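You operate a simulated robot arm through the tools that you are given. There is no shell and no other tool. Be economical: measure what you need, move in short steps, check, and stop when the job is done.

You are at the controls of a simulated robot arm. One attempt, no reset.

TASK
Put things in order on the table top. At the end: the beige egg from the table top stands on top of the butter pack; the yoghurt tub (marked "PLAIN") from the table top is on the brown wooden tray; the nut jar (marked "NUTS") stands where the yoghurt tub stood; the pasta nest from the table top stands where the nut jar stood; whatever was shut is shut again. Leave all else as you found it, and nothing knocked over.

The check looks at the end state, three seconds after you hand in, the way a careful person would. Anything else that was tipped, shoved, dropped, spilled or broken makes it a failure.

THE ROBOT
A 7-joint arm with a two-finger parallel gripper, fixed in place. Base frame: the origin is at the foot of the arm, x ahead of it, y to its left, z up; the work surface is at about z = 0. Readings come in m, degrees, newtons and seconds.
With the tool pointing down near the work surface it reaches from about 0.22 to 0.58 m from the base axis. Its first joint turns from -66.0 to 66.0 degrees. Payload 2.5 kg.
The tool frame sits at the grasp point between the pads (the TCP): z along the fingers, y along the line on which they close. The tips reach 0.023 m beyond it. Largest opening 0.094 m; finger width 0.038, thickness 0.01; the body of the gripper, 0.054 by 0.096 m, starts 0.039 m behind the TCP.
Orientation is told as [roll, pitch, yaw] about the base's x, y, z axes, in that order, counted from this pose: with the fingers straight down and closing along the base's y, the tool's x points along the base's -x, its y along +y and its z along -z.

THE INTERFACE
- The arm moves only by the tool jog_arm. Its argument "rows" is text: rows parted by semicolons, each of 6 numbers parted by spaces: the shift along the base's x, y, z in cm, then the turn, a rotation vector about the base's x, y, z in degrees. In form: tx ty tz wx wy wz; .... A call has 1 to 12 rows; each row is the pose to reach, as a shift and turn from the pose commanded when the call began. "gripper" is the gripper command, from -1 (shut) to 1 (fully open), values between in proportion, set as the call begins (left out, the last holds). Rows are played at 5 a second. More than 0.05 m and 8.6 degrees between two rows, or a gripper value outside its range, and nothing of the call is played. A pose out of reach is approached as far as the arm can. The call stops where the force on the tool passes 40 N (or 10 N more than at its start, if that is more) or the arm is blocked; 0.2 s more then pass. The fingers move at their own pace (about 0.108 m/s each) and stop on an object; they squeeze with about 43 N. The grip force told is the motor's: it shows also when the fingers shut on nothing. Time passes only in rows, and 0.2 s behind the last, so rows that repeat a pose let the fingers close. The reply holds the time, the measured pose of the TCP, the force on the tool along the base axes, the opening and the grip force, in the units named above and with some noise.
- Cameras (640 x 400 px; columns grow to the right, rows downward): "scene" is fixed at [0.1115, -0.4101, 0.5309]; the picture's right is [0.86, -0.50, 0.00], its down [-0.34, -0.59, -0.73] and it looks along [0.37, 0.63, -0.68] (base axes); focal length 257 px, centre (320, 200). "wrist" rides on the gripper at [0.086, 0.016, -0.075] in the tool frame; the picture's right is [-0.18, 0.98, 0.00], its down [-0.58, -0.11, -0.81] and it looks along [-0.79, -0.15, 0.59] (tool axes); focal length 243 px, centre (320, 200). There is no depth. A picture from a camera that has moved, and an enlarged one, comes with that camera's place and axes in the base frame and with its lens.
- get_image(camera): a new picture of that camera. It takes no simulated time.
- inspect(camera, box): a new picture of the part [left, top, right, bottom] of that camera's present view, enlarged. It takes no simulated time.
- close_job(): hands the job in; it is judged then, once.

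Go step by step. Nothing tells you positions but the pictures and the camera data: compare them with the known pose of the tool, close in by small moves and look again before you grip or let go. The budget is 120 turns and 68 pictures, counting those below and the enlarged ones. Unless the task says otherwise, let go and move clear before handing in, and close with one line.

The tools are called as name(argument=value, ...) on one line, values as JSON. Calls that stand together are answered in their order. jog_arm: Moves the arm, as the interface text tells. Its arguments: {"type":"object","properties":{"rows":{"type":"string"},"gripper":{"type":"number"}},"required":["rows"]} The other tools are called the same way: get_image (camera) takes a picture; inspect (camera, box) takes an enlarged picture of a part of a camera's view; close_job () hands the job in.

At the start:

```text
clock: 0.0
tool_pos: [0.3392, -0.0894, 0.345]
orientation: [-0.1, -0.1, 0.0]
force: [0.3, -0.3, -0.6]
grip_width: 0.0942
gripper_force: 0.0
```

scene: 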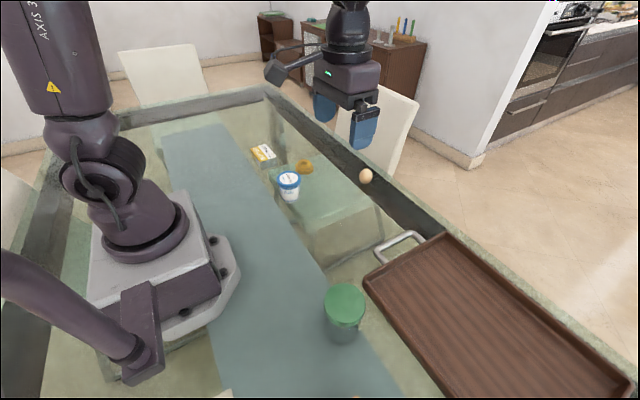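
wrist: 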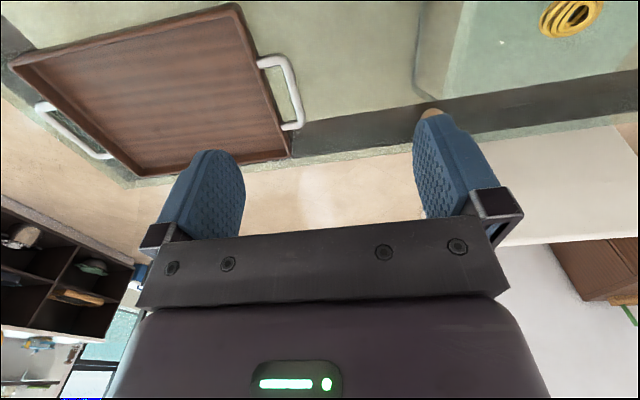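

I see the butter pack, tub, pasta nest and egg at mid table, the green-lidded jar near the camera and the tray on the right. I'll enlarge the views to locate each of them.

inspect(camera="scene", box=[230, 130, 390, 230])

inspect(camera="scene", box=[260, 230, 532, 400])

```text
4.00 times, centred on (310, 180) of scene
camera zoom: at [0.1115, -0.4101, 0.5309], right [0.86, -0.5, 0.0], down [-0.34, -0.59, -0.73], along [0.37, 0.63, -0.68], focal length 1027 px, centre (360, 280)
```

zoom: 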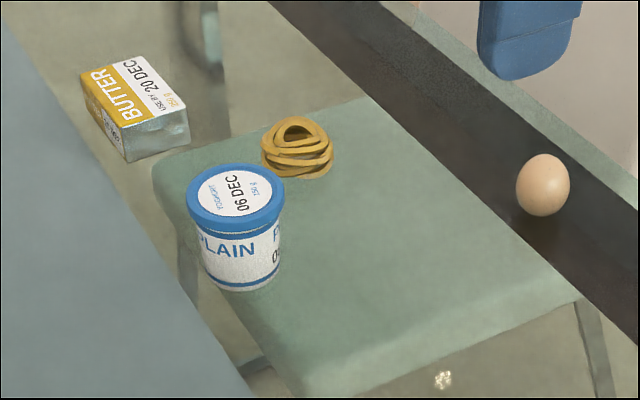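

```text
2.35 times, centred on (396, 315) of scene
camera zoom: at [0.1115, -0.4101, 0.5309], right [0.86, -0.5, 0.0], down [-0.34, -0.59, -0.73], along [0.37, 0.63, -0.68], focal length 604 px, centre (141, -71)
```

zoom: 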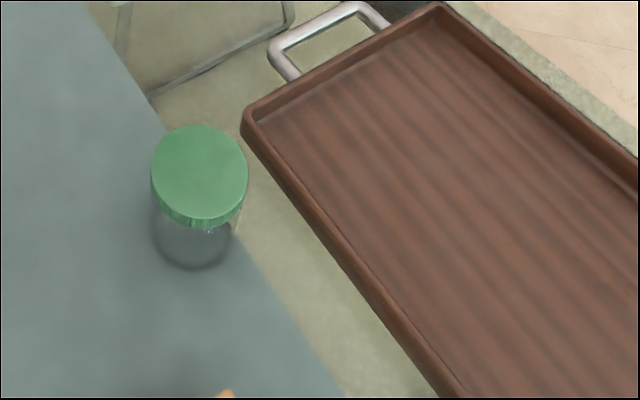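

The green-lidded jar is at roughly (0.25, -0.27), the tub (0.33, 0.14), the nest (0.43, 0.24), the butter (0.335, 0.35) and the egg (0.57, 0.08). I'll turn the wrist camera toward the -y side to see the jar and what lies at the lower edge of the picture.

jog_arm(rows="-0.6 0.5 0 0 0 -8.2;-1.2 1 0 0 0 -16.4;-1.8 1.5 0 0 0 -24.6;-2.4 2 0 0 0 -32.8;-3 2.5 0 0 0 -41;-3.6 3 0 0 0 -49.2;-4.2 3.5 0 0 0 -57.4;-4.8 4 0 0 0 -65.6;-5.4 4.5 0 0 0 -73.8;-6 5 0 0 0 -82;-7 6 0 0 0 -90", gripper=1)

get_image(camera="wrist")

get_image(camera="scene")

```text
clock: 2.4
tool_pos: [0.2692, -0.0287, 0.345]
orientation: [0.0, 0.0, -90.1]
force: [0.3, 0.2, -0.1]
grip_width: 0.0944
gripper_force: 0.1
```

```text
63 pictures are left
camera wrist: at [0.2852, 0.0567, 0.4195], right [0.98, -0.19, 0.0], down [-0.11, -0.58, 0.81], along [-0.15, -0.79, -0.59], focal length 243 px, centre (320, 200)
```

wrist: 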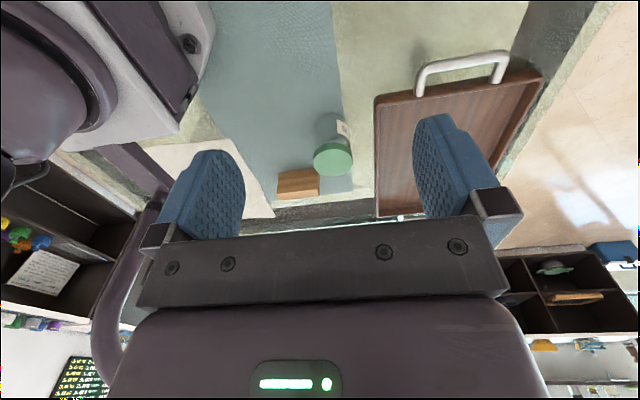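

```text
62 pictures are left
```

scene: 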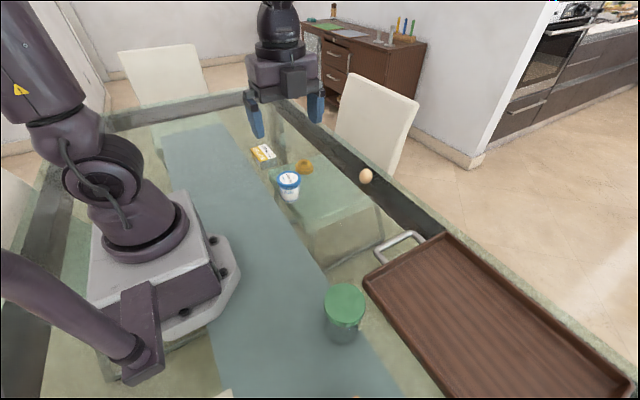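

There is a wooden block or box beside the jar, and the jar has a label on its far side. I'll enlarge that part.

inspect(camera="wrist", box=[240, 90, 400, 210])

```text
3.33 times, centred on (320, 150) of wrist
camera zoom: at [0.2852, 0.0567, 0.4195], right [0.98, -0.19, 0.0], down [-0.11, -0.58, 0.81], along [-0.15, -0.79, -0.59], focal length 809 px, centre (320, 367)
```

zoom: 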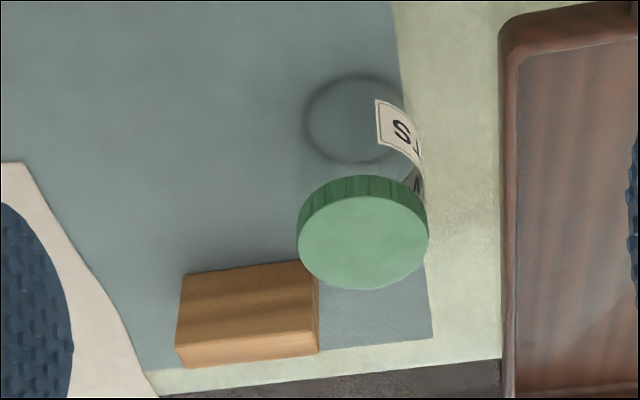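

The glass jar is the NUTS jar, at about (0.249, -0.257) and roughly 0.10 m tall. The wooden block behind it stays put. The tub goes first, so I'll hover over it with yaw 0.

jog_arm(rows="0.5 1.5 -1.5 0 0 8.2;1 3 -3 0 0 16.4;1.5 4.5 -4.5 0 0 24.6;2 6 -6 0 0 32.8;2.5 7.5 -7.5 0 0 41;3 9 -9 0 0 49.2;3.5 10.5 -10.5 0 0 57.4;4 12 -12 0 0 65.6;4.5 13.5 -13.5 0 0 73.8;5 15 -15 0 0 82;5.7 16.6 -16.5 0 0 90")

get_image(camera="wrist")

get_image(camera="scene")

```text
clock: 4.8
tool_pos: [0.3242, 0.1371, 0.1799]
orientation: [-0.1, 0.0, 0.2]
force: [0.2, 0.0, 0.4]
grip_width: 0.094
gripper_force: 0.1
```

```text
60 pictures are left
camera wrist: at [0.2377, 0.153, 0.2548], right [0.18, 0.98, 0.0], down [0.58, -0.11, 0.81], along [0.79, -0.15, -0.59], focal length 243 px, centre (320, 200)
```

wrist: 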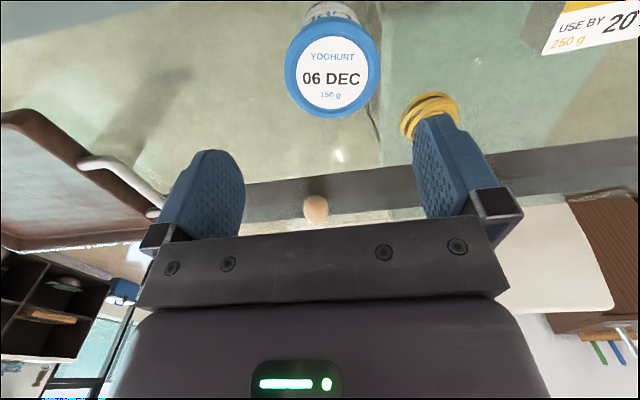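

```text
59 pictures are left
```

scene: 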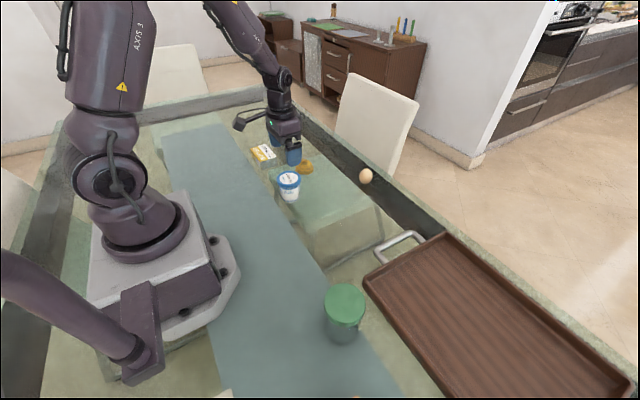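

The two cameras agree on the tub: (0.332, 0.1455), about 0.063 m tall. I'll descend to TCP z of about 0.04 with the fingers open, in short steps.

jog_arm(rows="0.8 0.85 0 0 0 0;0.8 0.85 -4 0 0 0;0.8 0.85 -7 0 0 0;0.8 0.85 -9.5 0 0 0;0.8 0.85 -11.5 0 0 0;0.8 0.85 -13 0 0 0;0.8 0.85 -14 0 0 0;0.8 0.85 -14 0 0 0")

get_image(camera="wrist")

inspect(camera="scene", box=[230, 110, 390, 210])

```text
clock: 6.6
tool_pos: [0.3338, 0.1457, 0.04]
orientation: [0.0, 0.0, 0.0]
force: [1.2, -0.3, 1.0]
grip_width: 0.0942
gripper_force: 0.1
```

```text
58 pictures are left
camera wrist: at [0.2465, 0.1619, 0.1154], right [0.18, 0.98, 0.0], down [0.58, -0.11, 0.81], along [0.79, -0.15, -0.59], focal length 243 px, centre (320, 200)
```

wrist: 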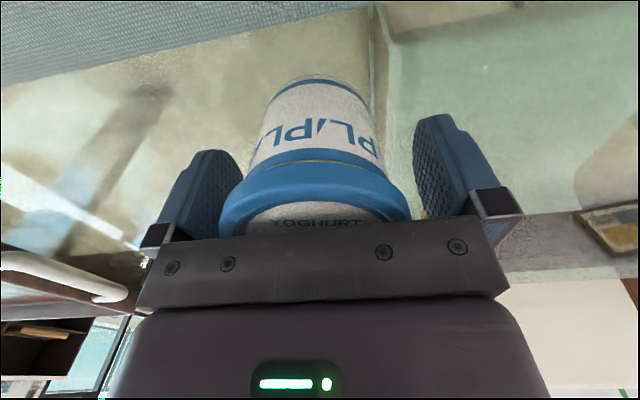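

```text
4.00 times, centred on (310, 160) of scene
camera zoom: at [0.1115, -0.4101, 0.5309], right [0.86, -0.5, 0.0], down [-0.34, -0.59, -0.73], along [0.37, 0.63, -0.68], focal length 1027 px, centre (360, 360)
```

zoom: 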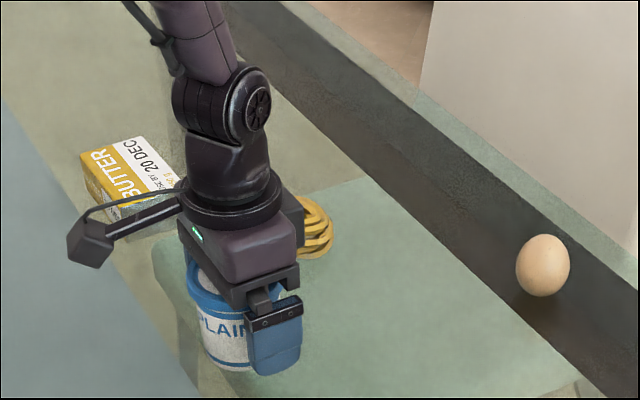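

The tub sits between the pads, about 3 mm toward -y. I'll centre on it, close and lift slightly.

jog_arm(rows="0 -0.25 0 0 0 0;0 -0.25 0 0 0 0")

jog_arm(rows="0 0 0 0 0 0;0 0 0 0 0 0;0 0 0 0 0 0;0 0 0 0 0 0;0 0 1 0 0 0;0 0 2 0 0 0;0 0 4 0 0 0", gripper=-1)

get_image(camera="wrist")

```text
clock: 7.2
tool_pos: [0.3325, 0.143, 0.0396]
orientation: [-0.1, 0.0, 0.0]
force: [0.0, -0.5, 0.3]
grip_width: 0.0941
gripper_force: 0.0
```

```text
clock: 8.8
tool_pos: [0.3333, 0.143, 0.0799]
orientation: [0.0, 0.0, 0.0]
force: [-0.7, -0.1, -1.2]
grip_width: 0.0638
gripper_force: 42.3
```

```text
56 pictures are left
camera wrist: at [0.2464, 0.1592, 0.1555], right [0.18, 0.98, 0.0], down [0.58, -0.11, 0.81], along [0.79, -0.15, -0.59], focal length 243 px, centre (320, 200)
```

wrist: 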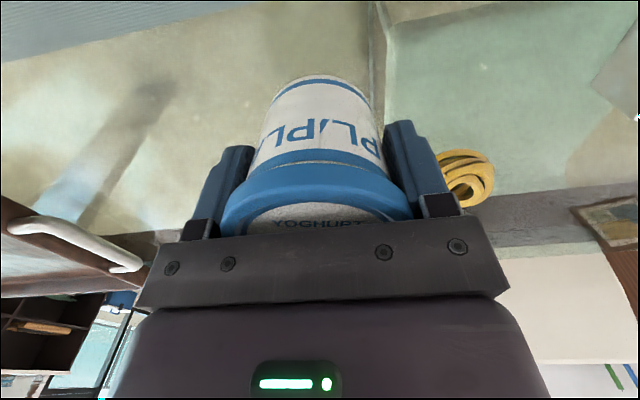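

The tub is held. I'll lift it and carry it over the tray to about (0.43, -0.30).

jog_arm(rows="0 0 5 0 0 0;0 0 10 0 0 0;1 -4.5 10 0 0 0;2 -9 10 0 0 0;3 -13.5 10 0 0 0;4 -18 10 0 0 0;5 -22.5 10 0 0 0;6 -27 10 0 0 0;7 -31.5 10 0 0 0;8 -36 10 0 0 0;9 -40.5 10 0 0 0;9.7 -44.3 10 0 0 0")

get_image(camera="scene")

get_image(camera="wrist")

```text
clock: 11.4
tool_pos: [0.4321, -0.2999, 0.178]
orientation: [0.0, 0.0, -0.1]
force: [-0.1, 0.5, -1.7]
grip_width: 0.0639
gripper_force: 43.3
```

```text
55 pictures are left
```

scene: 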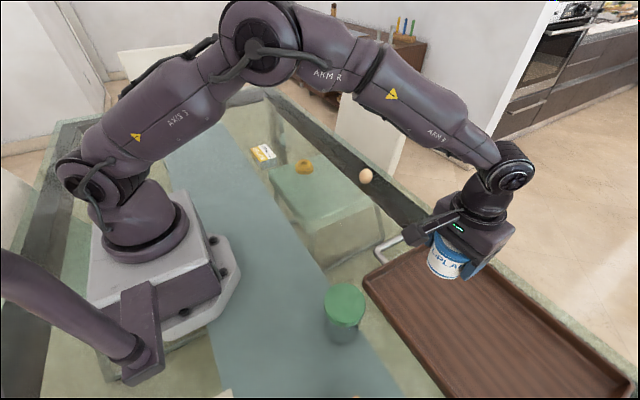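

```text
54 pictures are left
camera wrist: at [0.3444, -0.2831, 0.254], right [0.18, 0.98, 0.0], down [0.58, -0.11, 0.81], along [0.79, -0.15, -0.59], focal length 243 px, centre (320, 200)
```

wrist: 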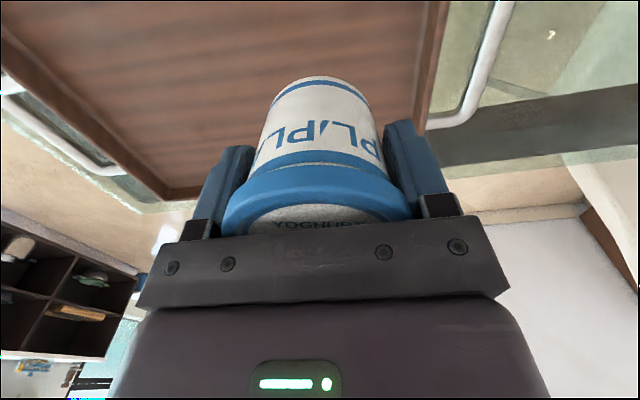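

The tub is over the tray. I'll shift it slightly further in and lower it to just above the floor.

jog_arm(rows="0.5 -1.5 -2 0 0 0;0.5 -1.5 -5 0 0 0;0.5 -1.5 -8 0 0 0;0.5 -1.5 -10 0 0 0;0.5 -1.5 -11.2 0 0 0;0.5 -1.5 -12 0 0 0;0.5 -1.5 -12.3 0 0 0")

inspect(camera="scene", box=[380, 190, 540, 290])

```text
clock: 13.0
tool_pos: [0.4362, -0.3147, 0.0559]
orientation: [0.0, 0.0, 0.0]
force: [0.0, -0.1, -2.3]
grip_width: 0.0636
gripper_force: 42.8
```

```text
4.00 times, centred on (460, 240) of scene
camera zoom: at [0.1115, -0.4101, 0.5309], right [0.86, -0.5, 0.0], down [-0.34, -0.59, -0.73], along [0.37, 0.63, -0.68], focal length 1027 px, centre (-240, 40)
```

zoom: 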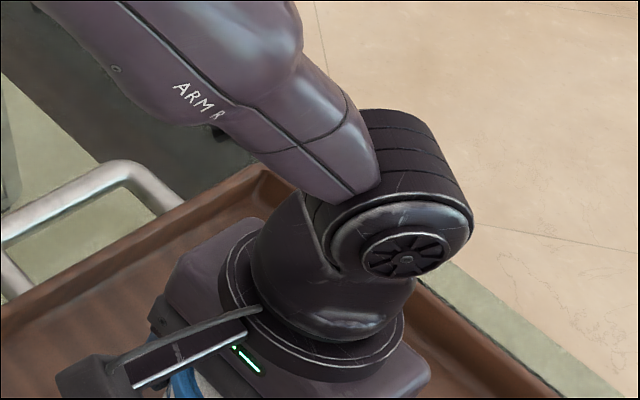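

The tub's bottom is at about 0.016 m. I'll feel for the tray floor in small steps.

jog_arm(rows="0 0 -0.2 0 0 0;0 0 -0.4 0 0 0;0 0 -0.6 0 0 0")

```text
clock: 13.8
tool_pos: [0.4361, -0.316, 0.0498]
orientation: [0.1, 0.0, 0.0]
force: [0.1, -0.7, -2.3]
grip_width: 0.0638
gripper_force: 43.1
```

jog_arm(rows="0 0 -0.1 0 0 0;0 0 -0.2 0 0 0;0 0 -0.3 0 0 0")

```text
clock: 14.6
tool_pos: [0.4373, -0.3159, 0.0475]
orientation: [0.0, -0.2, 0.1]
force: [-2.0, 2.0, 6.9]
grip_width: 0.0636
gripper_force: 42.7
```

The tub is resting on the tray floor. I'll open and rise straight up.

jog_arm(rows="0 0 0.05 0 0 0;0 0 0.05 0 0 0;0 0 0.05 0 0 0;0 0 2 0 0 0;0 0 4.5 0 0 0;0 0 8 0 0 0;0 0 12 0 0 0;0 0 15 0 0 0", gripper=1)

get_image(camera="wrist")

```text
clock: 16.4
tool_pos: [0.4351, -0.3143, 0.1972]
orientation: [0.0, 0.0, 0.0]
force: [-0.5, 0.3, -0.2]
grip_width: 0.0943
gripper_force: 0.0
```

```text
52 pictures are left
camera wrist: at [0.3483, -0.2989, 0.2734], right [0.18, 0.98, 0.0], down [0.58, -0.11, 0.81], along [0.79, -0.15, -0.59], focal length 243 px, centre (320, 200)
```

wrist: 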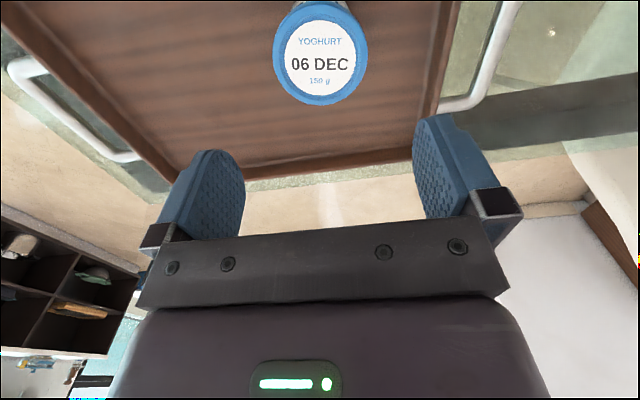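

The tub stands on the tray. Next I'll hover over the nut jar with yaw -45.

jog_arm(rows="-3.1 1 2.3 0 0 -7.5;-6.2 2 2.3 0 0 -15;-9.3 3 2.3 0 0 -22.5;-12.4 4 2.3 0 0 -30;-15.5 5 2.3 0 0 -37.5;-18.6 5.7 2.3 0 0 -45;-18.6 5.7 2.3 0 0 -45")

get_image(camera="wrist")

inspect(camera="scene", box=[260, 200, 580, 400])

```text
clock: 18.0
tool_pos: [0.2509, -0.2571, 0.2199]
orientation: [-0.1, 0.0, -45.1]
force: [0.0, 0.0, 0.9]
grip_width: 0.0942
gripper_force: 0.1
```

```text
51 pictures are left
camera wrist: at [0.2013, -0.1842, 0.2954], right [0.83, 0.56, 0.0], down [0.33, -0.49, 0.81], along [0.45, -0.67, -0.59], focal length 243 px, centre (320, 200)
```

wrist: 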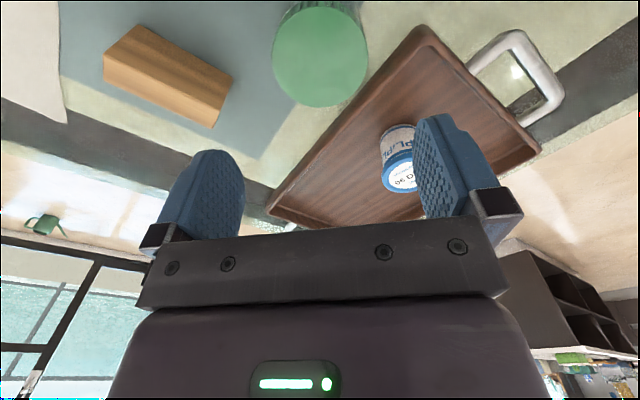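

```text
2.00 times, centred on (420, 300) of scene
camera zoom: at [0.1115, -0.4101, 0.5309], right [0.86, -0.5, 0.0], down [-0.34, -0.59, -0.73], along [0.37, 0.63, -0.68], focal length 513 px, centre (120, 0)
```

zoom: 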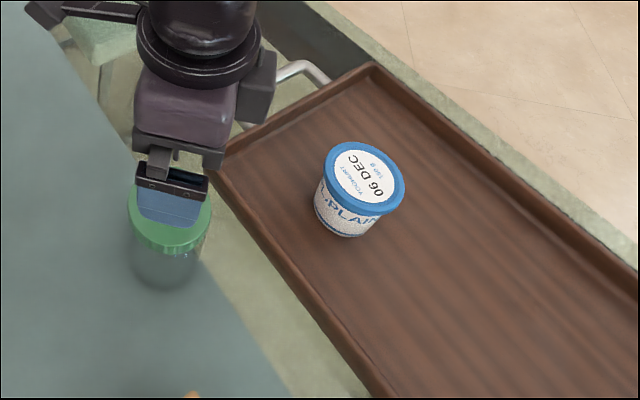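

I put the jar at (0.250, -0.2555) with its top at about 0.095 m. I'll descend around it to TCP z 0.072 and check.

jog_arm(rows="-0.05 0.15 -3 0 0 0;-0.05 0.15 -6 0 0 0;-0.05 0.15 -9 0 0 0;-0.05 0.15 -11 0 0 0;-0.05 0.15 -12.8 0 0 0;-0.05 0.15 -14 0 0 0;-0.05 0.15 -14.8 0 0 0")

get_image(camera="wrist")

inspect(camera="scene", box=[260, 230, 420, 330])

```text
clock: 19.6
tool_pos: [0.2511, -0.2577, 0.0725]
orientation: [0.0, -0.1, -45.1]
force: [-0.6, -0.6, -0.2]
grip_width: 0.0941
gripper_force: 0.0
```

```text
49 pictures are left
camera wrist: at [0.2002, -0.1846, 0.1471], right [0.83, 0.56, 0.0], down [0.33, -0.49, 0.81], along [0.46, -0.67, -0.59], focal length 243 px, centre (320, 200)
```

wrist: 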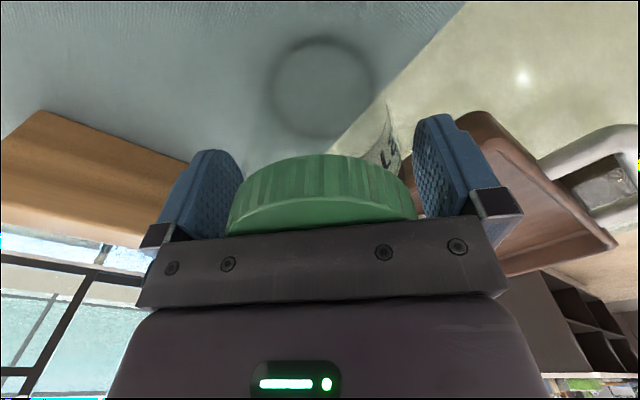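

```text
4.00 times, centred on (340, 280) of scene
camera zoom: at [0.1115, -0.4101, 0.5309], right [0.86, -0.5, 0.0], down [-0.34, -0.59, -0.73], along [0.37, 0.63, -0.68], focal length 1027 px, centre (240, -120)
```

zoom: 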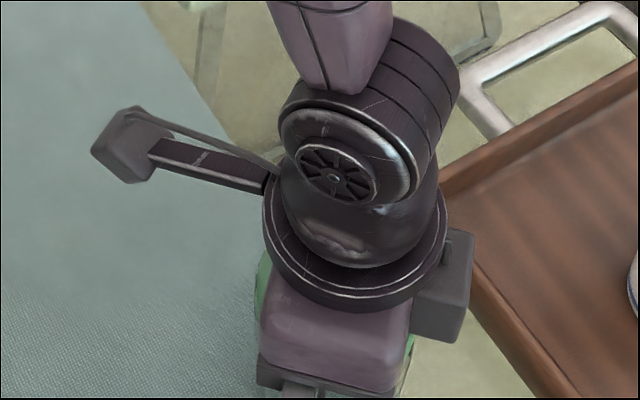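

The jar is centred between the fingers, with its top just under the gripper body. I'll close and lift 2 cm.

jog_arm(rows="0 0 0 0 0 0;0 0 0 0 0 0;0 0 0 0 0 0;0 0 0 0 0 0;0 0 0.5 0 0 0;0 0 1 0 0 0;0 0 2 0 0 0", gripper=-1)

get_image(camera="wrist")

inspect(camera="scene", box=[260, 230, 420, 330])

```text
clock: 21.2
tool_pos: [0.2498, -0.257, 0.0918]
orientation: [0.0, 0.0, -45.0]
force: [-0.5, 0.1, -3.2]
grip_width: 0.0713
gripper_force: 43.3
```

```text
47 pictures are left
camera wrist: at [0.1988, -0.1842, 0.1677], right [0.82, 0.57, 0.0], down [0.34, -0.49, 0.81], along [0.46, -0.66, -0.59], focal length 243 px, centre (320, 200)
```

wrist: 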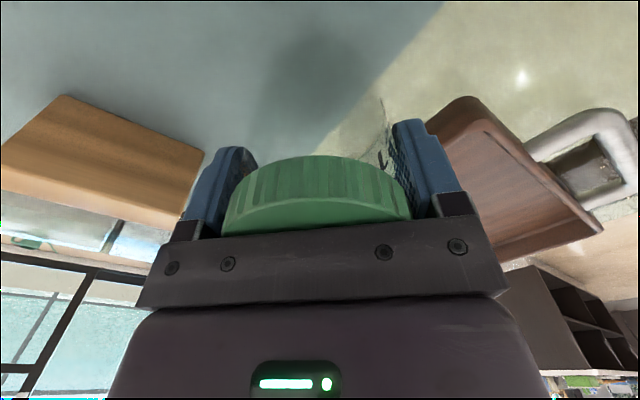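

```text
4.00 times, centred on (340, 280) of scene
camera zoom: at [0.1115, -0.4101, 0.5309], right [0.86, -0.5, 0.0], down [-0.34, -0.59, -0.73], along [0.37, 0.63, -0.68], focal length 1027 px, centre (240, -120)
```

zoom: 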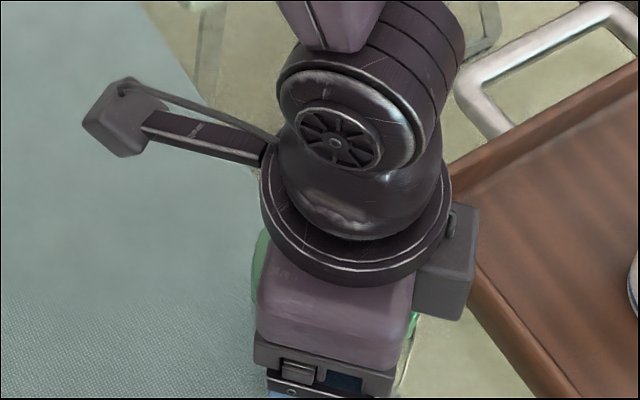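

The 3 N of weight shows the whole jar came up. I'll lift it and carry it to the tub's old place, turning the yaw back to 0.

jog_arm(rows="0 0 4 0 0 0;0 0 8 0 0 0;0.9 4 10 0 0 5;1.8 8 10 0 0 10;2.7 12 10 0 0 15;3.6 16 10 0 0 20;4.5 20 10 0 0 25;5.4 24 10 0 0 30;6.3 28 10 0 0 35;7.2 32 10 0 0 40;8 36 10 0 0 45;8.2 40 10 0 0 45")

get_image(camera="wrist")

inspect(camera="scene", box=[220, 90, 380, 190])

```text
clock: 23.8
tool_pos: [0.3307, 0.1422, 0.1933]
orientation: [0.0, 0.0, 0.0]
force: [0.4, 0.8, -0.4]
grip_width: 0.0715
gripper_force: 42.7
```

```text
45 pictures are left
camera wrist: at [0.2442, 0.1587, 0.2685], right [0.18, 0.98, 0.0], down [0.58, -0.11, 0.81], along [0.79, -0.15, -0.59], focal length 243 px, centre (320, 200)
```

wrist: 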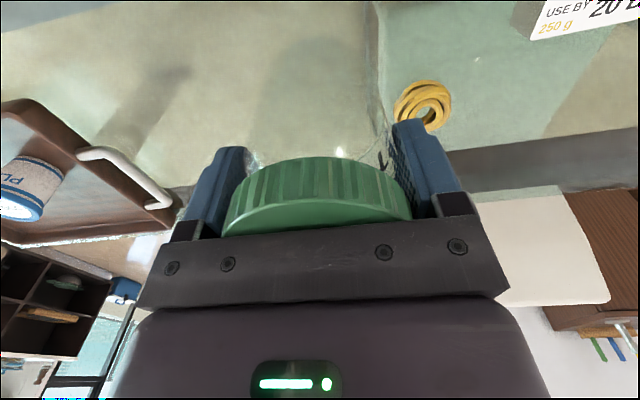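

```text
4.00 times, centred on (300, 140) of scene
camera zoom: at [0.1115, -0.4102, 0.5309], right [0.86, -0.5, 0.0], down [-0.34, -0.59, -0.73], along [0.37, 0.63, -0.68], focal length 1027 px, centre (400, 440)
```

zoom: 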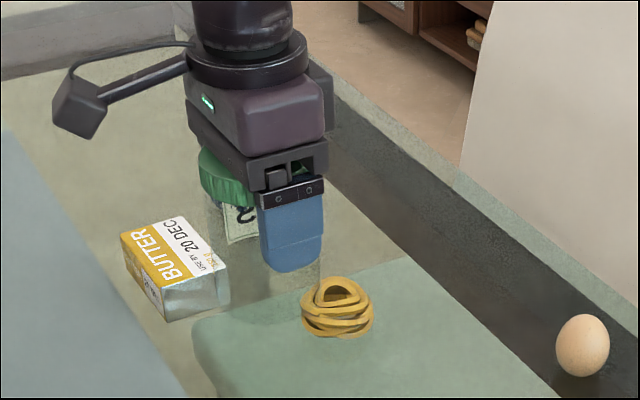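

The whole jar hangs from the gripper over the tub's old place. I'll lower it to just above the table.

jog_arm(rows="0.1 0.05 -3 0 0 0;0.1 0.05 -6 0 0 0;0.1 0.05 -9 0 0 0;0.1 0.05 -10.5 0 0 0;0.1 0.05 -11.3 0 0 0;0.1 0.05 -11.6 0 0 0;0.1 0.05 -11.8 0 0 0")

inspect(camera="scene", box=[220, 120, 380, 220])

```text
clock: 25.4
tool_pos: [0.3327, 0.1427, 0.0743]
orientation: [0.0, 0.1, 0.0]
force: [0.4, 0.1, -0.8]
grip_width: 0.0712
gripper_force: 43.4
```

```text
4.00 times, centred on (300, 170) of scene
camera zoom: at [0.1115, -0.4101, 0.5309], right [0.86, -0.5, 0.0], down [-0.34, -0.59, -0.73], along [0.37, 0.63, -0.68], focal length 1027 px, centre (400, 320)
```

zoom: 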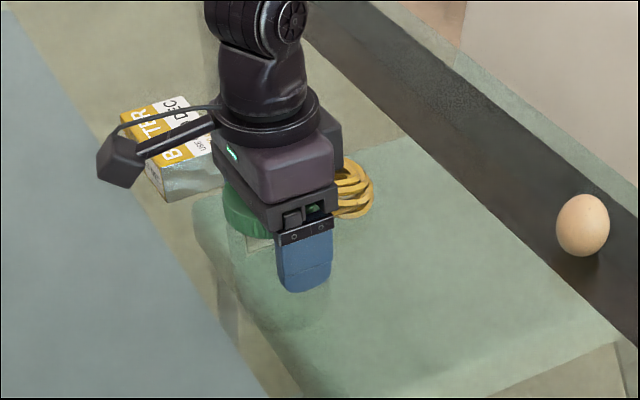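

jog_arm(rows="0 0 -0.1 0 0 0;0 0 -0.15 0 0 0;0 0 -0.2 0 0 0;0 0 -0.2 0 0 0")

```text
clock: 26.4
tool_pos: [0.3324, 0.1443, 0.0724]
orientation: [0.1, 0.0, 0.0]
force: [0.3, -0.1, 0.7]
grip_width: 0.0715
gripper_force: 43.0
```

jog_arm(rows="0 0 -0.05 0 0 0;0 0 -0.1 0 0 0;0 0 -0.1 0 0 0")

```text
clock: 27.2
tool_pos: [0.332, 0.1452, 0.0716]
orientation: [-0.1, 0.0, 0.0]
force: [-0.3, -0.8, -0.5]
grip_width: 0.0714
gripper_force: 43.1
```

jog_arm(rows="0 0 -0.05 0 0 0;0 0 -0.1 0 0 0;0 0 -0.1 0 0 0")

get_image(camera="wrist")

```text
clock: 28.0
tool_pos: [0.3317, 0.1445, 0.07]
orientation: [0.0, 0.0, 0.0]
force: [0.6, -0.1, -1.1]
grip_width: 0.0712
gripper_force: 42.5
```

```text
42 pictures are left
camera wrist: at [0.246, 0.1603, 0.1461], right [0.18, 0.98, 0.0], down [0.58, -0.11, 0.81], along [0.79, -0.15, -0.59], focal length 243 px, centre (320, 200)
```

wrist: 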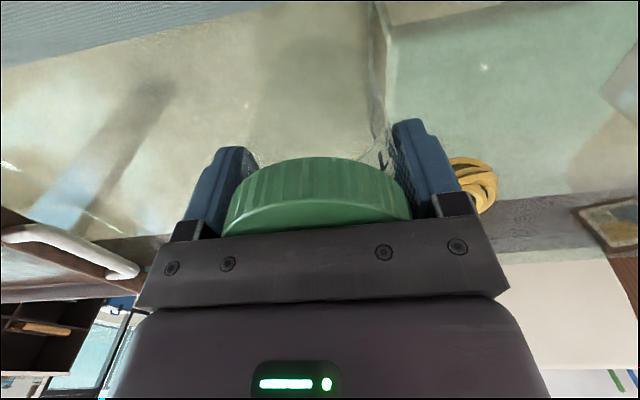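

There is no contact yet. The runner under the jar's old place may be a few mm thick, so I'll keep feeling downward.

jog_arm(rows="0 0 -0.1 0 0 0;0 0 -0.2 0 0 0;0 0 -0.2 0 0 0")

```text
clock: 28.8
tool_pos: [0.3323, 0.1439, 0.0693]
orientation: [0.0, 0.0, 0.1]
force: [-7.1, -5.0, 28.3]
grip_width: 0.071
gripper_force: 43.3
```

Firm contact now. I'll back off 1 mm to relieve the press, then open and rise straight up.

jog_arm(rows="0 0 0.1 0 0 0;0 0 0.1 0 0 0")

jog_arm(rows="0 0 0 0 0 0;0 0 0 0 0 0;0 0 0 0 0 0;0 0 1 0 0 0;0 0 3 0 0 0;0 0 6 0 0 0;0 0 9 0 0 0;0 0 13 0 0 0", gripper=1)

get_image(camera="wrist")

inspect(camera="scene", box=[220, 120, 380, 220])

```text
clock: 29.4
tool_pos: [0.3324, 0.1452, 0.0694]
orientation: [0.0, 0.0, 0.0]
force: [1.4, -0.5, 1.9]
grip_width: 0.0713
gripper_force: 42.9
```

```text
clock: 31.2
tool_pos: [0.333, 0.1453, 0.1984]
orientation: [0.0, 0.1, -0.1]
force: [0.5, 0.7, 0.8]
grip_width: 0.0938
gripper_force: 0.0
```

```text
41 pictures are left
camera wrist: at [0.246, 0.1611, 0.2746], right [0.18, 0.98, 0.0], down [0.58, -0.11, 0.81], along [0.79, -0.15, -0.59], focal length 243 px, centre (320, 200)
```

wrist: 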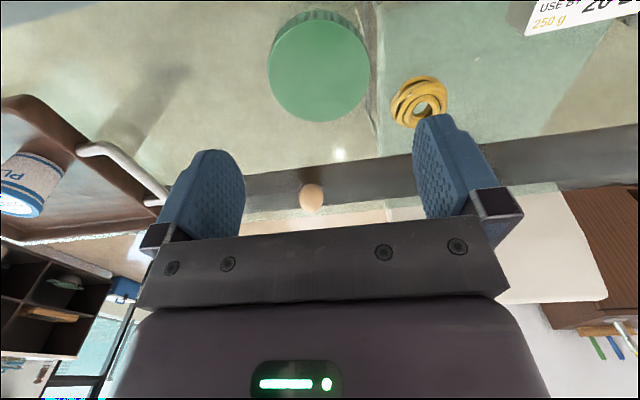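

```text
4.00 times, centred on (300, 170) of scene
camera zoom: at [0.1115, -0.4101, 0.5309], right [0.86, -0.5, 0.0], down [-0.34, -0.59, -0.73], along [0.37, 0.63, -0.68], focal length 1027 px, centre (400, 320)
```

zoom: 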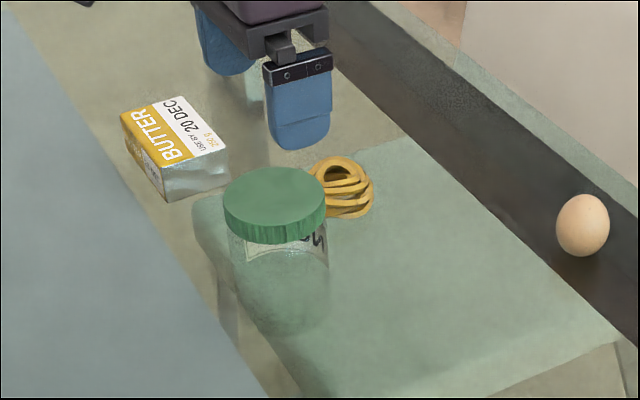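

The jar stands upright on the tub's old spot. Next is the pasta nest near (0.427, 0.240). I'll hover with yaw 0 to stay clear of the jar and butter.

jog_arm(rows="3 3 0 0 0 0;6 6 0 0 0 0;9.5 9.5 0 0 0 0;9.5 9.5 -4 0 0 0;9.5 9.5 -8 0 0 0;9.5 9.5 -8 0 0 0")

get_image(camera="wrist")

get_image(camera="scene")

```text
clock: 32.6
tool_pos: [0.4284, 0.2392, 0.1191]
orientation: [0.0, 0.0, -0.1]
force: [-0.1, 0.0, 0.0]
grip_width: 0.0941
gripper_force: 0.1
```

```text
39 pictures are left
camera wrist: at [0.3415, 0.255, 0.1935], right [0.18, 0.98, 0.0], down [0.58, -0.11, 0.81], along [0.79, -0.15, -0.59], focal length 243 px, centre (320, 200)
```

wrist: 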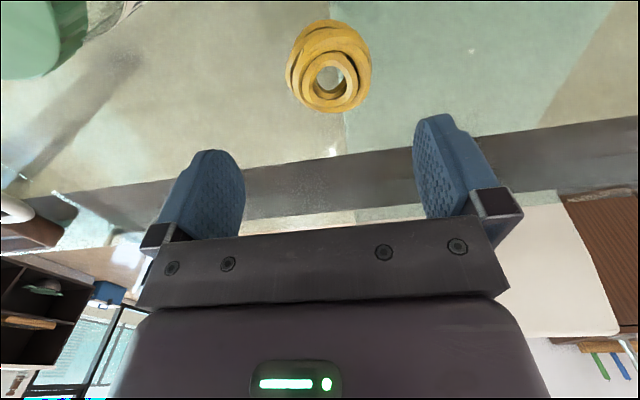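

```text
38 pictures are left
```

scene: 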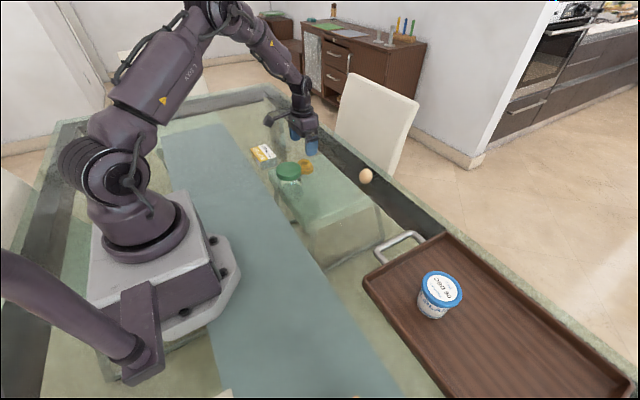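

The nest is at (0.425, 0.2455), about 0.06 m wide. I'll centre over it and descend to TCP z of about 0.028.

jog_arm(rows="-0.3 0.6 -1 0 0 0;-0.3 0.6 -4 0 0 0;-0.3 0.6 -6 0 0 0;-0.3 0.6 -7.5 0 0 0;-0.3 0.6 -8.6 0 0 0;-0.3 0.6 -9.1 0 0 0;-0.3 0.6 -9.1 0 0 0")

get_image(camera="wrist")

inspect(camera="scene", box=[220, 120, 380, 220])

```text
clock: 34.2
tool_pos: [0.4236, 0.2441, 0.0269]
orientation: [0.0, 0.0, -0.1]
force: [0.4, -0.7, 0.4]
grip_width: 0.0938
gripper_force: 0.0
```

```text
37 pictures are left
camera wrist: at [0.3369, 0.2605, 0.1027], right [0.18, 0.98, 0.0], down [0.58, -0.11, 0.81], along [0.79, -0.15, -0.59], focal length 243 px, centre (320, 200)
```

wrist: 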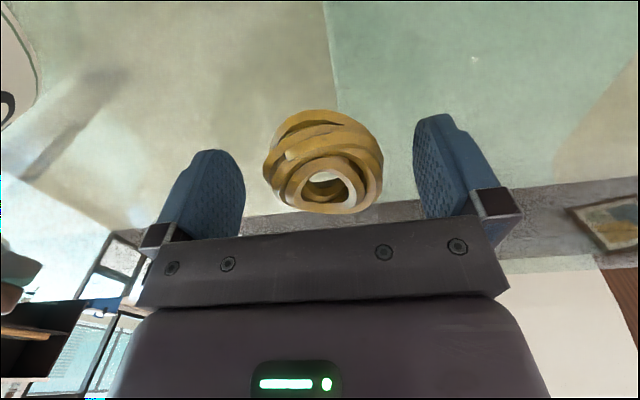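

```text
4.00 times, centred on (300, 170) of scene
camera zoom: at [0.1115, -0.4101, 0.5309], right [0.86, -0.5, 0.0], down [-0.34, -0.59, -0.73], along [0.37, 0.63, -0.68], focal length 1027 px, centre (400, 320)
```

zoom: 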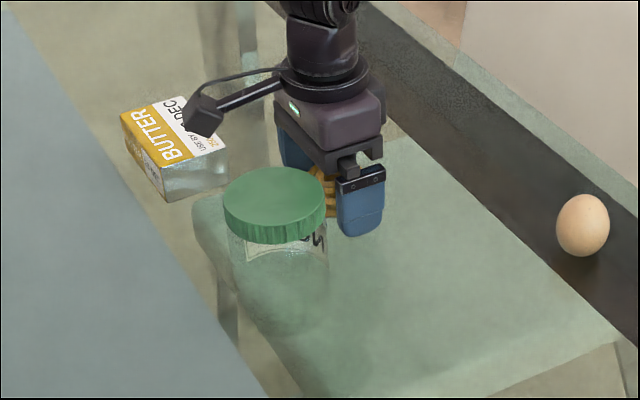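

The nest is centred. I'll close only partway first to see where contact begins and keep the squeeze gentle.

jog_arm(rows="0 0 0 0 0 0;0 0 0 0 0 0;0 0 0 0 0 0", gripper=0.15)

```text
clock: 35.0
tool_pos: [0.4223, 0.245, 0.0265]
orientation: [0.0, 0.0, 0.0]
force: [-0.1, 0.3, -0.2]
grip_width: 0.0554
gripper_force: 1.9
```

jog_arm(rows="0 0 0 0 0 0;0 0 0 0 0 0;0 0 0 0 0 0;0 0 1 0 0 0;0 0 2 0 0 0;0 0 4 0 0 0", gripper=-0.1)

get_image(camera="wrist")

```text
clock: 36.4
tool_pos: [0.4238, 0.2452, 0.0663]
orientation: [0.0, 0.0, -0.1]
force: [0.2, -0.4, -0.9]
grip_width: 0.0551
gripper_force: 43.2
```

```text
35 pictures are left
camera wrist: at [0.3367, 0.2611, 0.1424], right [0.18, 0.98, 0.0], down [0.58, -0.11, 0.81], along [0.79, -0.15, -0.59], focal length 243 px, centre (320, 200)
```

wrist: 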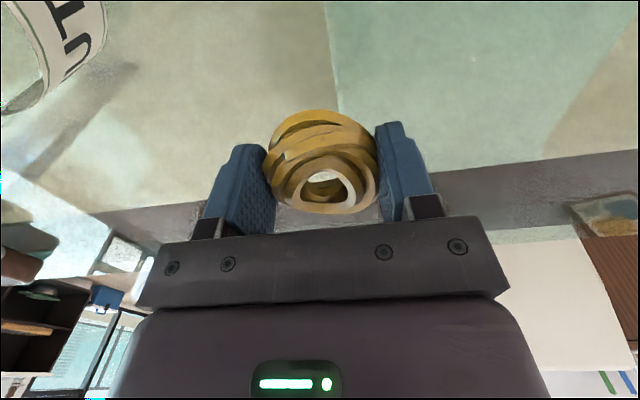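

The nest is held firmly. I'll lift it clear and carry it toward the jar's old place, turning to yaw -45.

jog_arm(rows="0 0 5 0 0 0;0 0 10 0 0 0;-1.58 -4.55 10 0 0 -4.5;-3.16 -9.1 10 0 0 -9;-4.74 -13.65 10 0 0 -13.5;-6.32 -18.2 10 0 0 -18;-7.9 -22.75 10 0 0 -22.5;-9.48 -27.3 10 0 0 -27;-11.06 -31.85 10 0 0 -31.5;-12.64 -36.4 10 0 0 -36;-14.22 -40.95 10 0 0 -40.5;-15.8 -45.5 10 0 0 -45")

jog_arm(rows="-1.6 -4.6 0 0 0 0;-1.6 -4.6 -3 0 0 0;-1.6 -4.6 -6 0 0 0;-1.6 -4.6 -8 0 0 0;-1.6 -4.6 -9.5 0 0 0;-1.6 -4.6 -9.5 0 0 0")

get_image(camera="wrist")

inspect(camera="scene", box=[240, 230, 432, 350])

```text
clock: 39.0
tool_pos: [0.265, -0.2103, 0.1682]
orientation: [0.0, 0.1, -45.0]
force: [0.3, 0.4, -0.7]
grip_width: 0.0548
gripper_force: 43.4
```

```text
clock: 40.4
tool_pos: [0.2491, -0.2571, 0.0727]
orientation: [-0.1, 0.0, -44.9]
force: [0.7, 0.3, -0.7]
grip_width: 0.0548
gripper_force: 42.9
```

```text
34 pictures are left
camera wrist: at [0.2002, -0.1846, 0.1487], right [0.83, 0.56, 0.0], down [0.33, -0.49, 0.81], along [0.46, -0.67, -0.59], focal length 243 px, centre (320, 200)
```

wrist: 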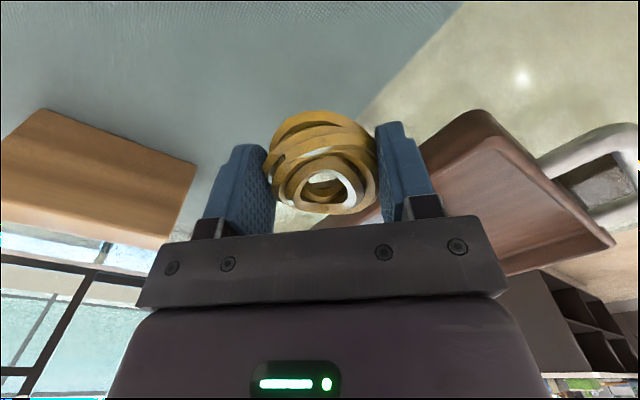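

```text
3.33 times, centred on (336, 290) of scene
camera zoom: at [0.1115, -0.4101, 0.5309], right [0.86, -0.5, 0.0], down [-0.34, -0.59, -0.73], along [0.37, 0.63, -0.68], focal length 856 px, centre (267, -100)
```

zoom: 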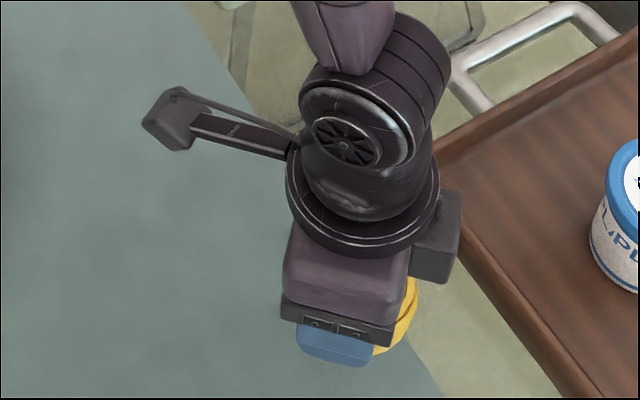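

This is over the jar's old place. I'll lower to just above the runner, then feel for contact.

jog_arm(rows="0 0 -1.5 0 0 0;0 0 -2.8 0 0 0;0 0 -3.6 0 0 0;0 0 -3.9 0 0 0;0 0 -4 0 0 0;0 0 -4 0 0 0")

jog_arm(rows="0 0 -0.1 0 0 0;0 0 -0.2 0 0 0;0 0 -0.2 0 0 0")

```text
clock: 41.8
tool_pos: [0.2508, -0.2559, 0.0332]
orientation: [0.1, 0.1, -45.1]
force: [-0.4, 0.2, 0.1]
grip_width: 0.0549
gripper_force: 42.9
```

```text
clock: 42.6
tool_pos: [0.2498, -0.2565, 0.0304]
orientation: [0.1, 0.0, -45.0]
force: [0.4, -0.7, -0.4]
grip_width: 0.0549
gripper_force: 43.2
```

jog_arm(rows="0 0 -0.1 0 0 0;0 0 -0.1 0 0 0")

```text
clock: 43.2
tool_pos: [0.2503, -0.2573, 0.0312]
orientation: [-0.1, 0.0, -45.0]
force: [-3.8, 3.0, 13.8]
grip_width: 0.0546
gripper_force: 42.7
```

Contact with the runner. I'll back off half a millimetre, open and rise.

jog_arm(rows="0 0 0.05 0 0 0;0 0 0.05 0 0 0;0 0 0.05 0 0 0;0 0 0.05 0 0 0;0 0 2 0 0 0;0 0 5 0 0 0;0 0 9 0 0 0;0 0 12 0 0 0", gripper=1)

get_image(camera="wrist")

inspect(camera="scene", box=[240, 230, 432, 350])

```text
clock: 45.0
tool_pos: [0.2516, -0.2571, 0.1504]
orientation: [0.0, 0.0, -44.9]
force: [-0.3, -0.2, 0.5]
grip_width: 0.094
gripper_force: 0.0
```

```text
32 pictures are left
camera wrist: at [0.2012, -0.1846, 0.2254], right [0.82, 0.57, 0.0], down [0.34, -0.49, 0.81], along [0.46, -0.66, -0.59], focal length 243 px, centre (320, 200)
```

wrist: 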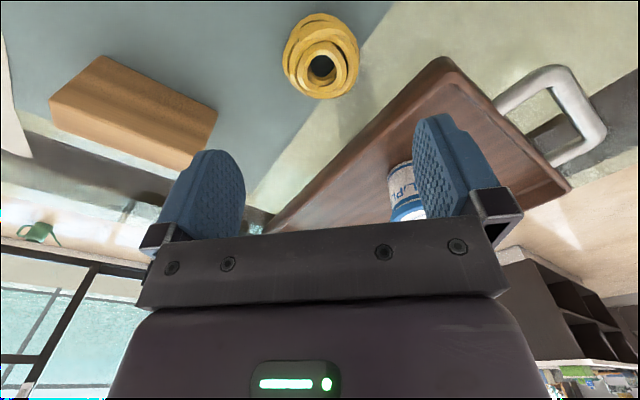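

```text
3.33 times, centred on (336, 290) of scene
camera zoom: at [0.1115, -0.4101, 0.5309], right [0.86, -0.5, 0.0], down [-0.34, -0.59, -0.73], along [0.37, 0.63, -0.68], focal length 856 px, centre (267, -100)
```

zoom: 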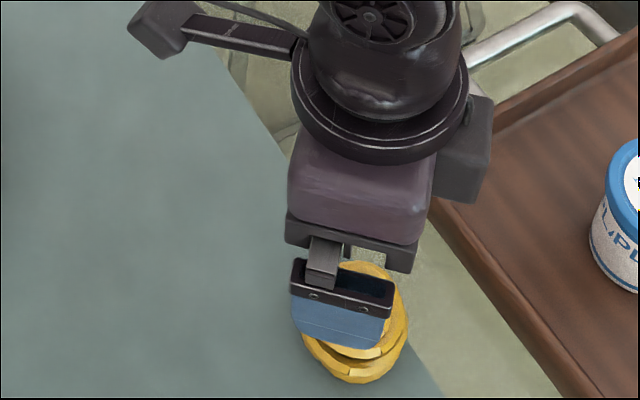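

The nest stands where the jar was. Now the egg near (0.571, 0.083), close to the reach limit. I'll hover nearby with yaw 0.

jog_arm(rows="0 0 3 0 0 0;2.9 3.36 3 0 0 4.5;5.8 6.72 3 0 0 9;8.7 10.08 3 0 0 13.5;11.6 13.44 3 0 0 18;14.5 16.8 3 0 0 22.5;17.4 20.16 3 0 0 27;20.3 23.52 3 0 0 31.5;23.2 26.88 3 0 0 36;26.1 30.24 3 0 0 40.5;29.5 33.9 3 0 0 45;29.5 33.9 1 0 0 45")

get_image(camera="wrist")

inspect(camera="scene", box=[318, 140, 414, 200])

```text
clock: 47.6
tool_pos: [0.5456, 0.0833, 0.1598]
orientation: [0.0, -0.1, 0.2]
force: [0.2, 0.3, 0.5]
grip_width: 0.0939
gripper_force: 0.2
```

```text
30 pictures are left
camera wrist: at [0.4587, 0.0994, 0.2354], right [0.18, 0.98, 0.0], down [0.58, -0.11, 0.81], along [0.79, -0.15, -0.59], focal length 243 px, centre (320, 200)
```

wrist: 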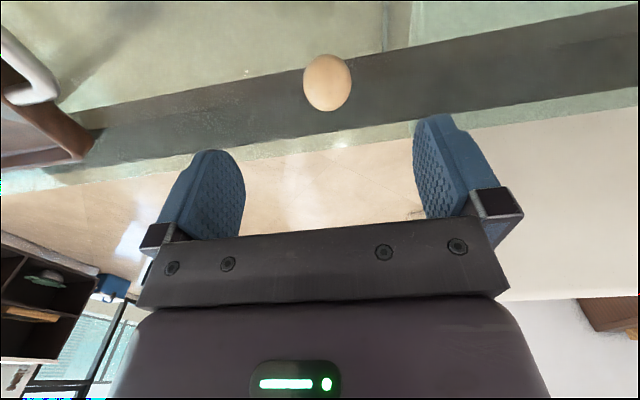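

```text
6.67 times, centred on (366, 170) of scene
camera zoom: at [0.1115, -0.4101, 0.5309], right [0.86, -0.5, 0.0], down [-0.34, -0.59, -0.73], along [0.37, 0.63, -0.68], focal length 1711 px, centre (13, 400)
```

zoom: 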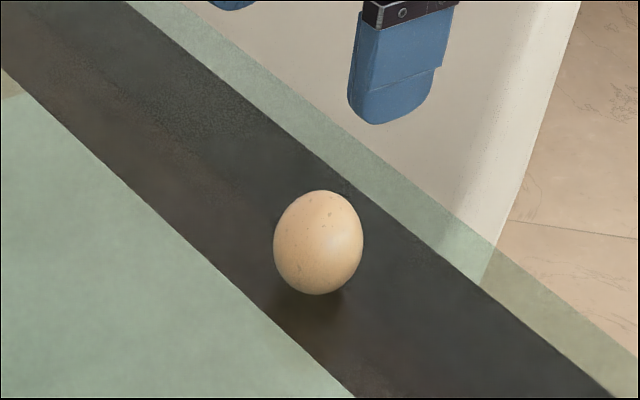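

The egg appears to stand upright, about 0.043 m wide and 0.054 m tall, at (0.568, 0.083). I'll close in above it.

jog_arm(rows="1.2 0 -2 0 0 0;2.3 0 -5 0 0 0;2.3 0 -6.5 0 0 0;2.3 0 -6.5 0 0 0")

get_image(camera="wrist")

```text
clock: 48.6
tool_pos: [0.5683, 0.0809, 0.0948]
orientation: [0.0, 0.1, 0.0]
force: [0.2, -0.5, 0.2]
grip_width: 0.0941
gripper_force: 0.0
```

```text
28 pictures are left
camera wrist: at [0.4818, 0.0972, 0.1705], right [0.18, 0.98, 0.0], down [0.58, -0.11, 0.81], along [0.79, -0.15, -0.59], focal length 243 px, centre (320, 200)
```

wrist: 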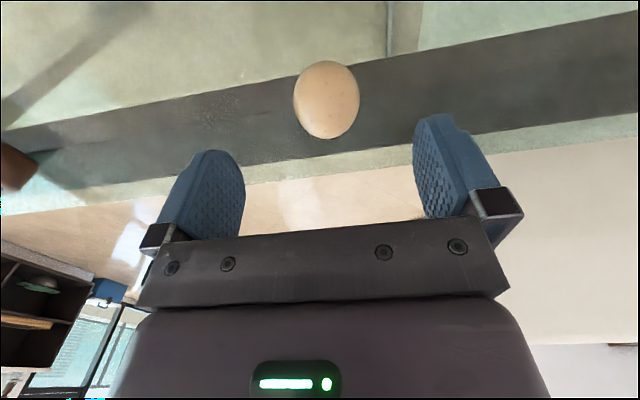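

The egg centre is at (0.568, 0.0845). I'll shift y by 3.5 mm and descend to TCP z of about 0.029.

jog_arm(rows="0 0.35 -1 0 0 0;0 0.35 -3 0 0 0;0 0.35 -4.5 0 0 0;0 0.35 -5.7 0 0 0;0 0.35 -6.4 0 0 0;0 0.35 -6.6 0 0 0;0 0.35 -6.6 0 0 0")

get_image(camera="wrist")

inspect(camera="scene", box=[318, 140, 414, 200])

```text
clock: 50.2
tool_pos: [0.5688, 0.0863, 0.0287]
orientation: [-0.1, 0.0, 0.0]
force: [0.5, -0.1, -0.3]
grip_width: 0.0938
gripper_force: 0.0
```

```text
27 pictures are left
camera wrist: at [0.4817, 0.1019, 0.104], right [0.18, 0.98, 0.0], down [0.58, -0.11, 0.81], along [0.79, -0.15, -0.59], focal length 243 px, centre (320, 200)
```

wrist: 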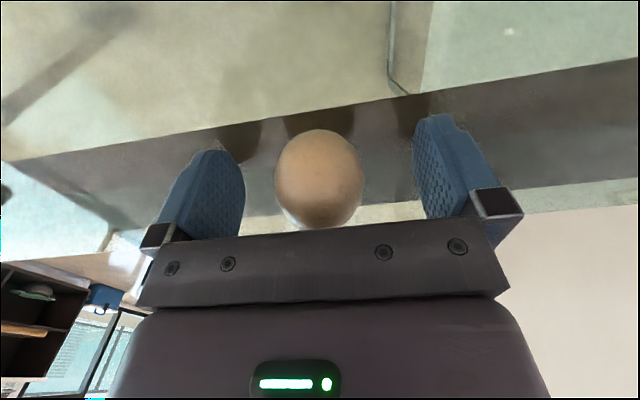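

```text
6.67 times, centred on (366, 170) of scene
camera zoom: at [0.1115, -0.4101, 0.5309], right [0.86, -0.5, 0.0], down [-0.34, -0.59, -0.73], along [0.37, 0.63, -0.68], focal length 1711 px, centre (13, 400)
```

zoom: 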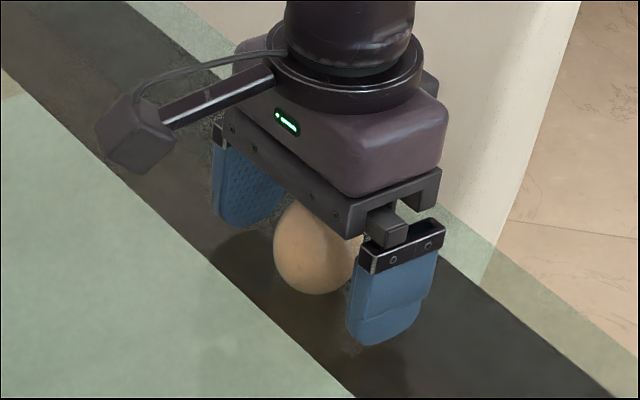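

The TCP is at the egg's centre. I'll close in stages with light squeeze settings.

jog_arm(rows="0 0 0 0 0 0;0 0 0 0 0 0;0 0 0 0 0 0", gripper=-0.06)

jog_arm(rows="0 0 0 0 0 0;0 0 0 0 0 0", gripper=-0.1)

```text
clock: 51.0
tool_pos: [0.5688, 0.0854, 0.0285]
orientation: [0.0, 0.0, 0.1]
force: [-0.1, -0.2, -0.7]
grip_width: 0.0441
gripper_force: 0.0
```

```text
clock: 51.6
tool_pos: [0.5679, 0.0858, 0.0286]
orientation: [0.0, 0.0, -0.1]
force: [-0.1, -0.1, 0.6]
grip_width: 0.043
gripper_force: 0.9
```

jog_arm(rows="0 0 0 0 0 0;0 0 0 0 0 0", gripper=-0.16)

```text
clock: 52.2
tool_pos: [0.569, 0.0861, 0.0285]
orientation: [0.0, 0.0, 0.1]
force: [0.2, -0.3, -0.4]
grip_width: 0.0418
gripper_force: 12.3
```

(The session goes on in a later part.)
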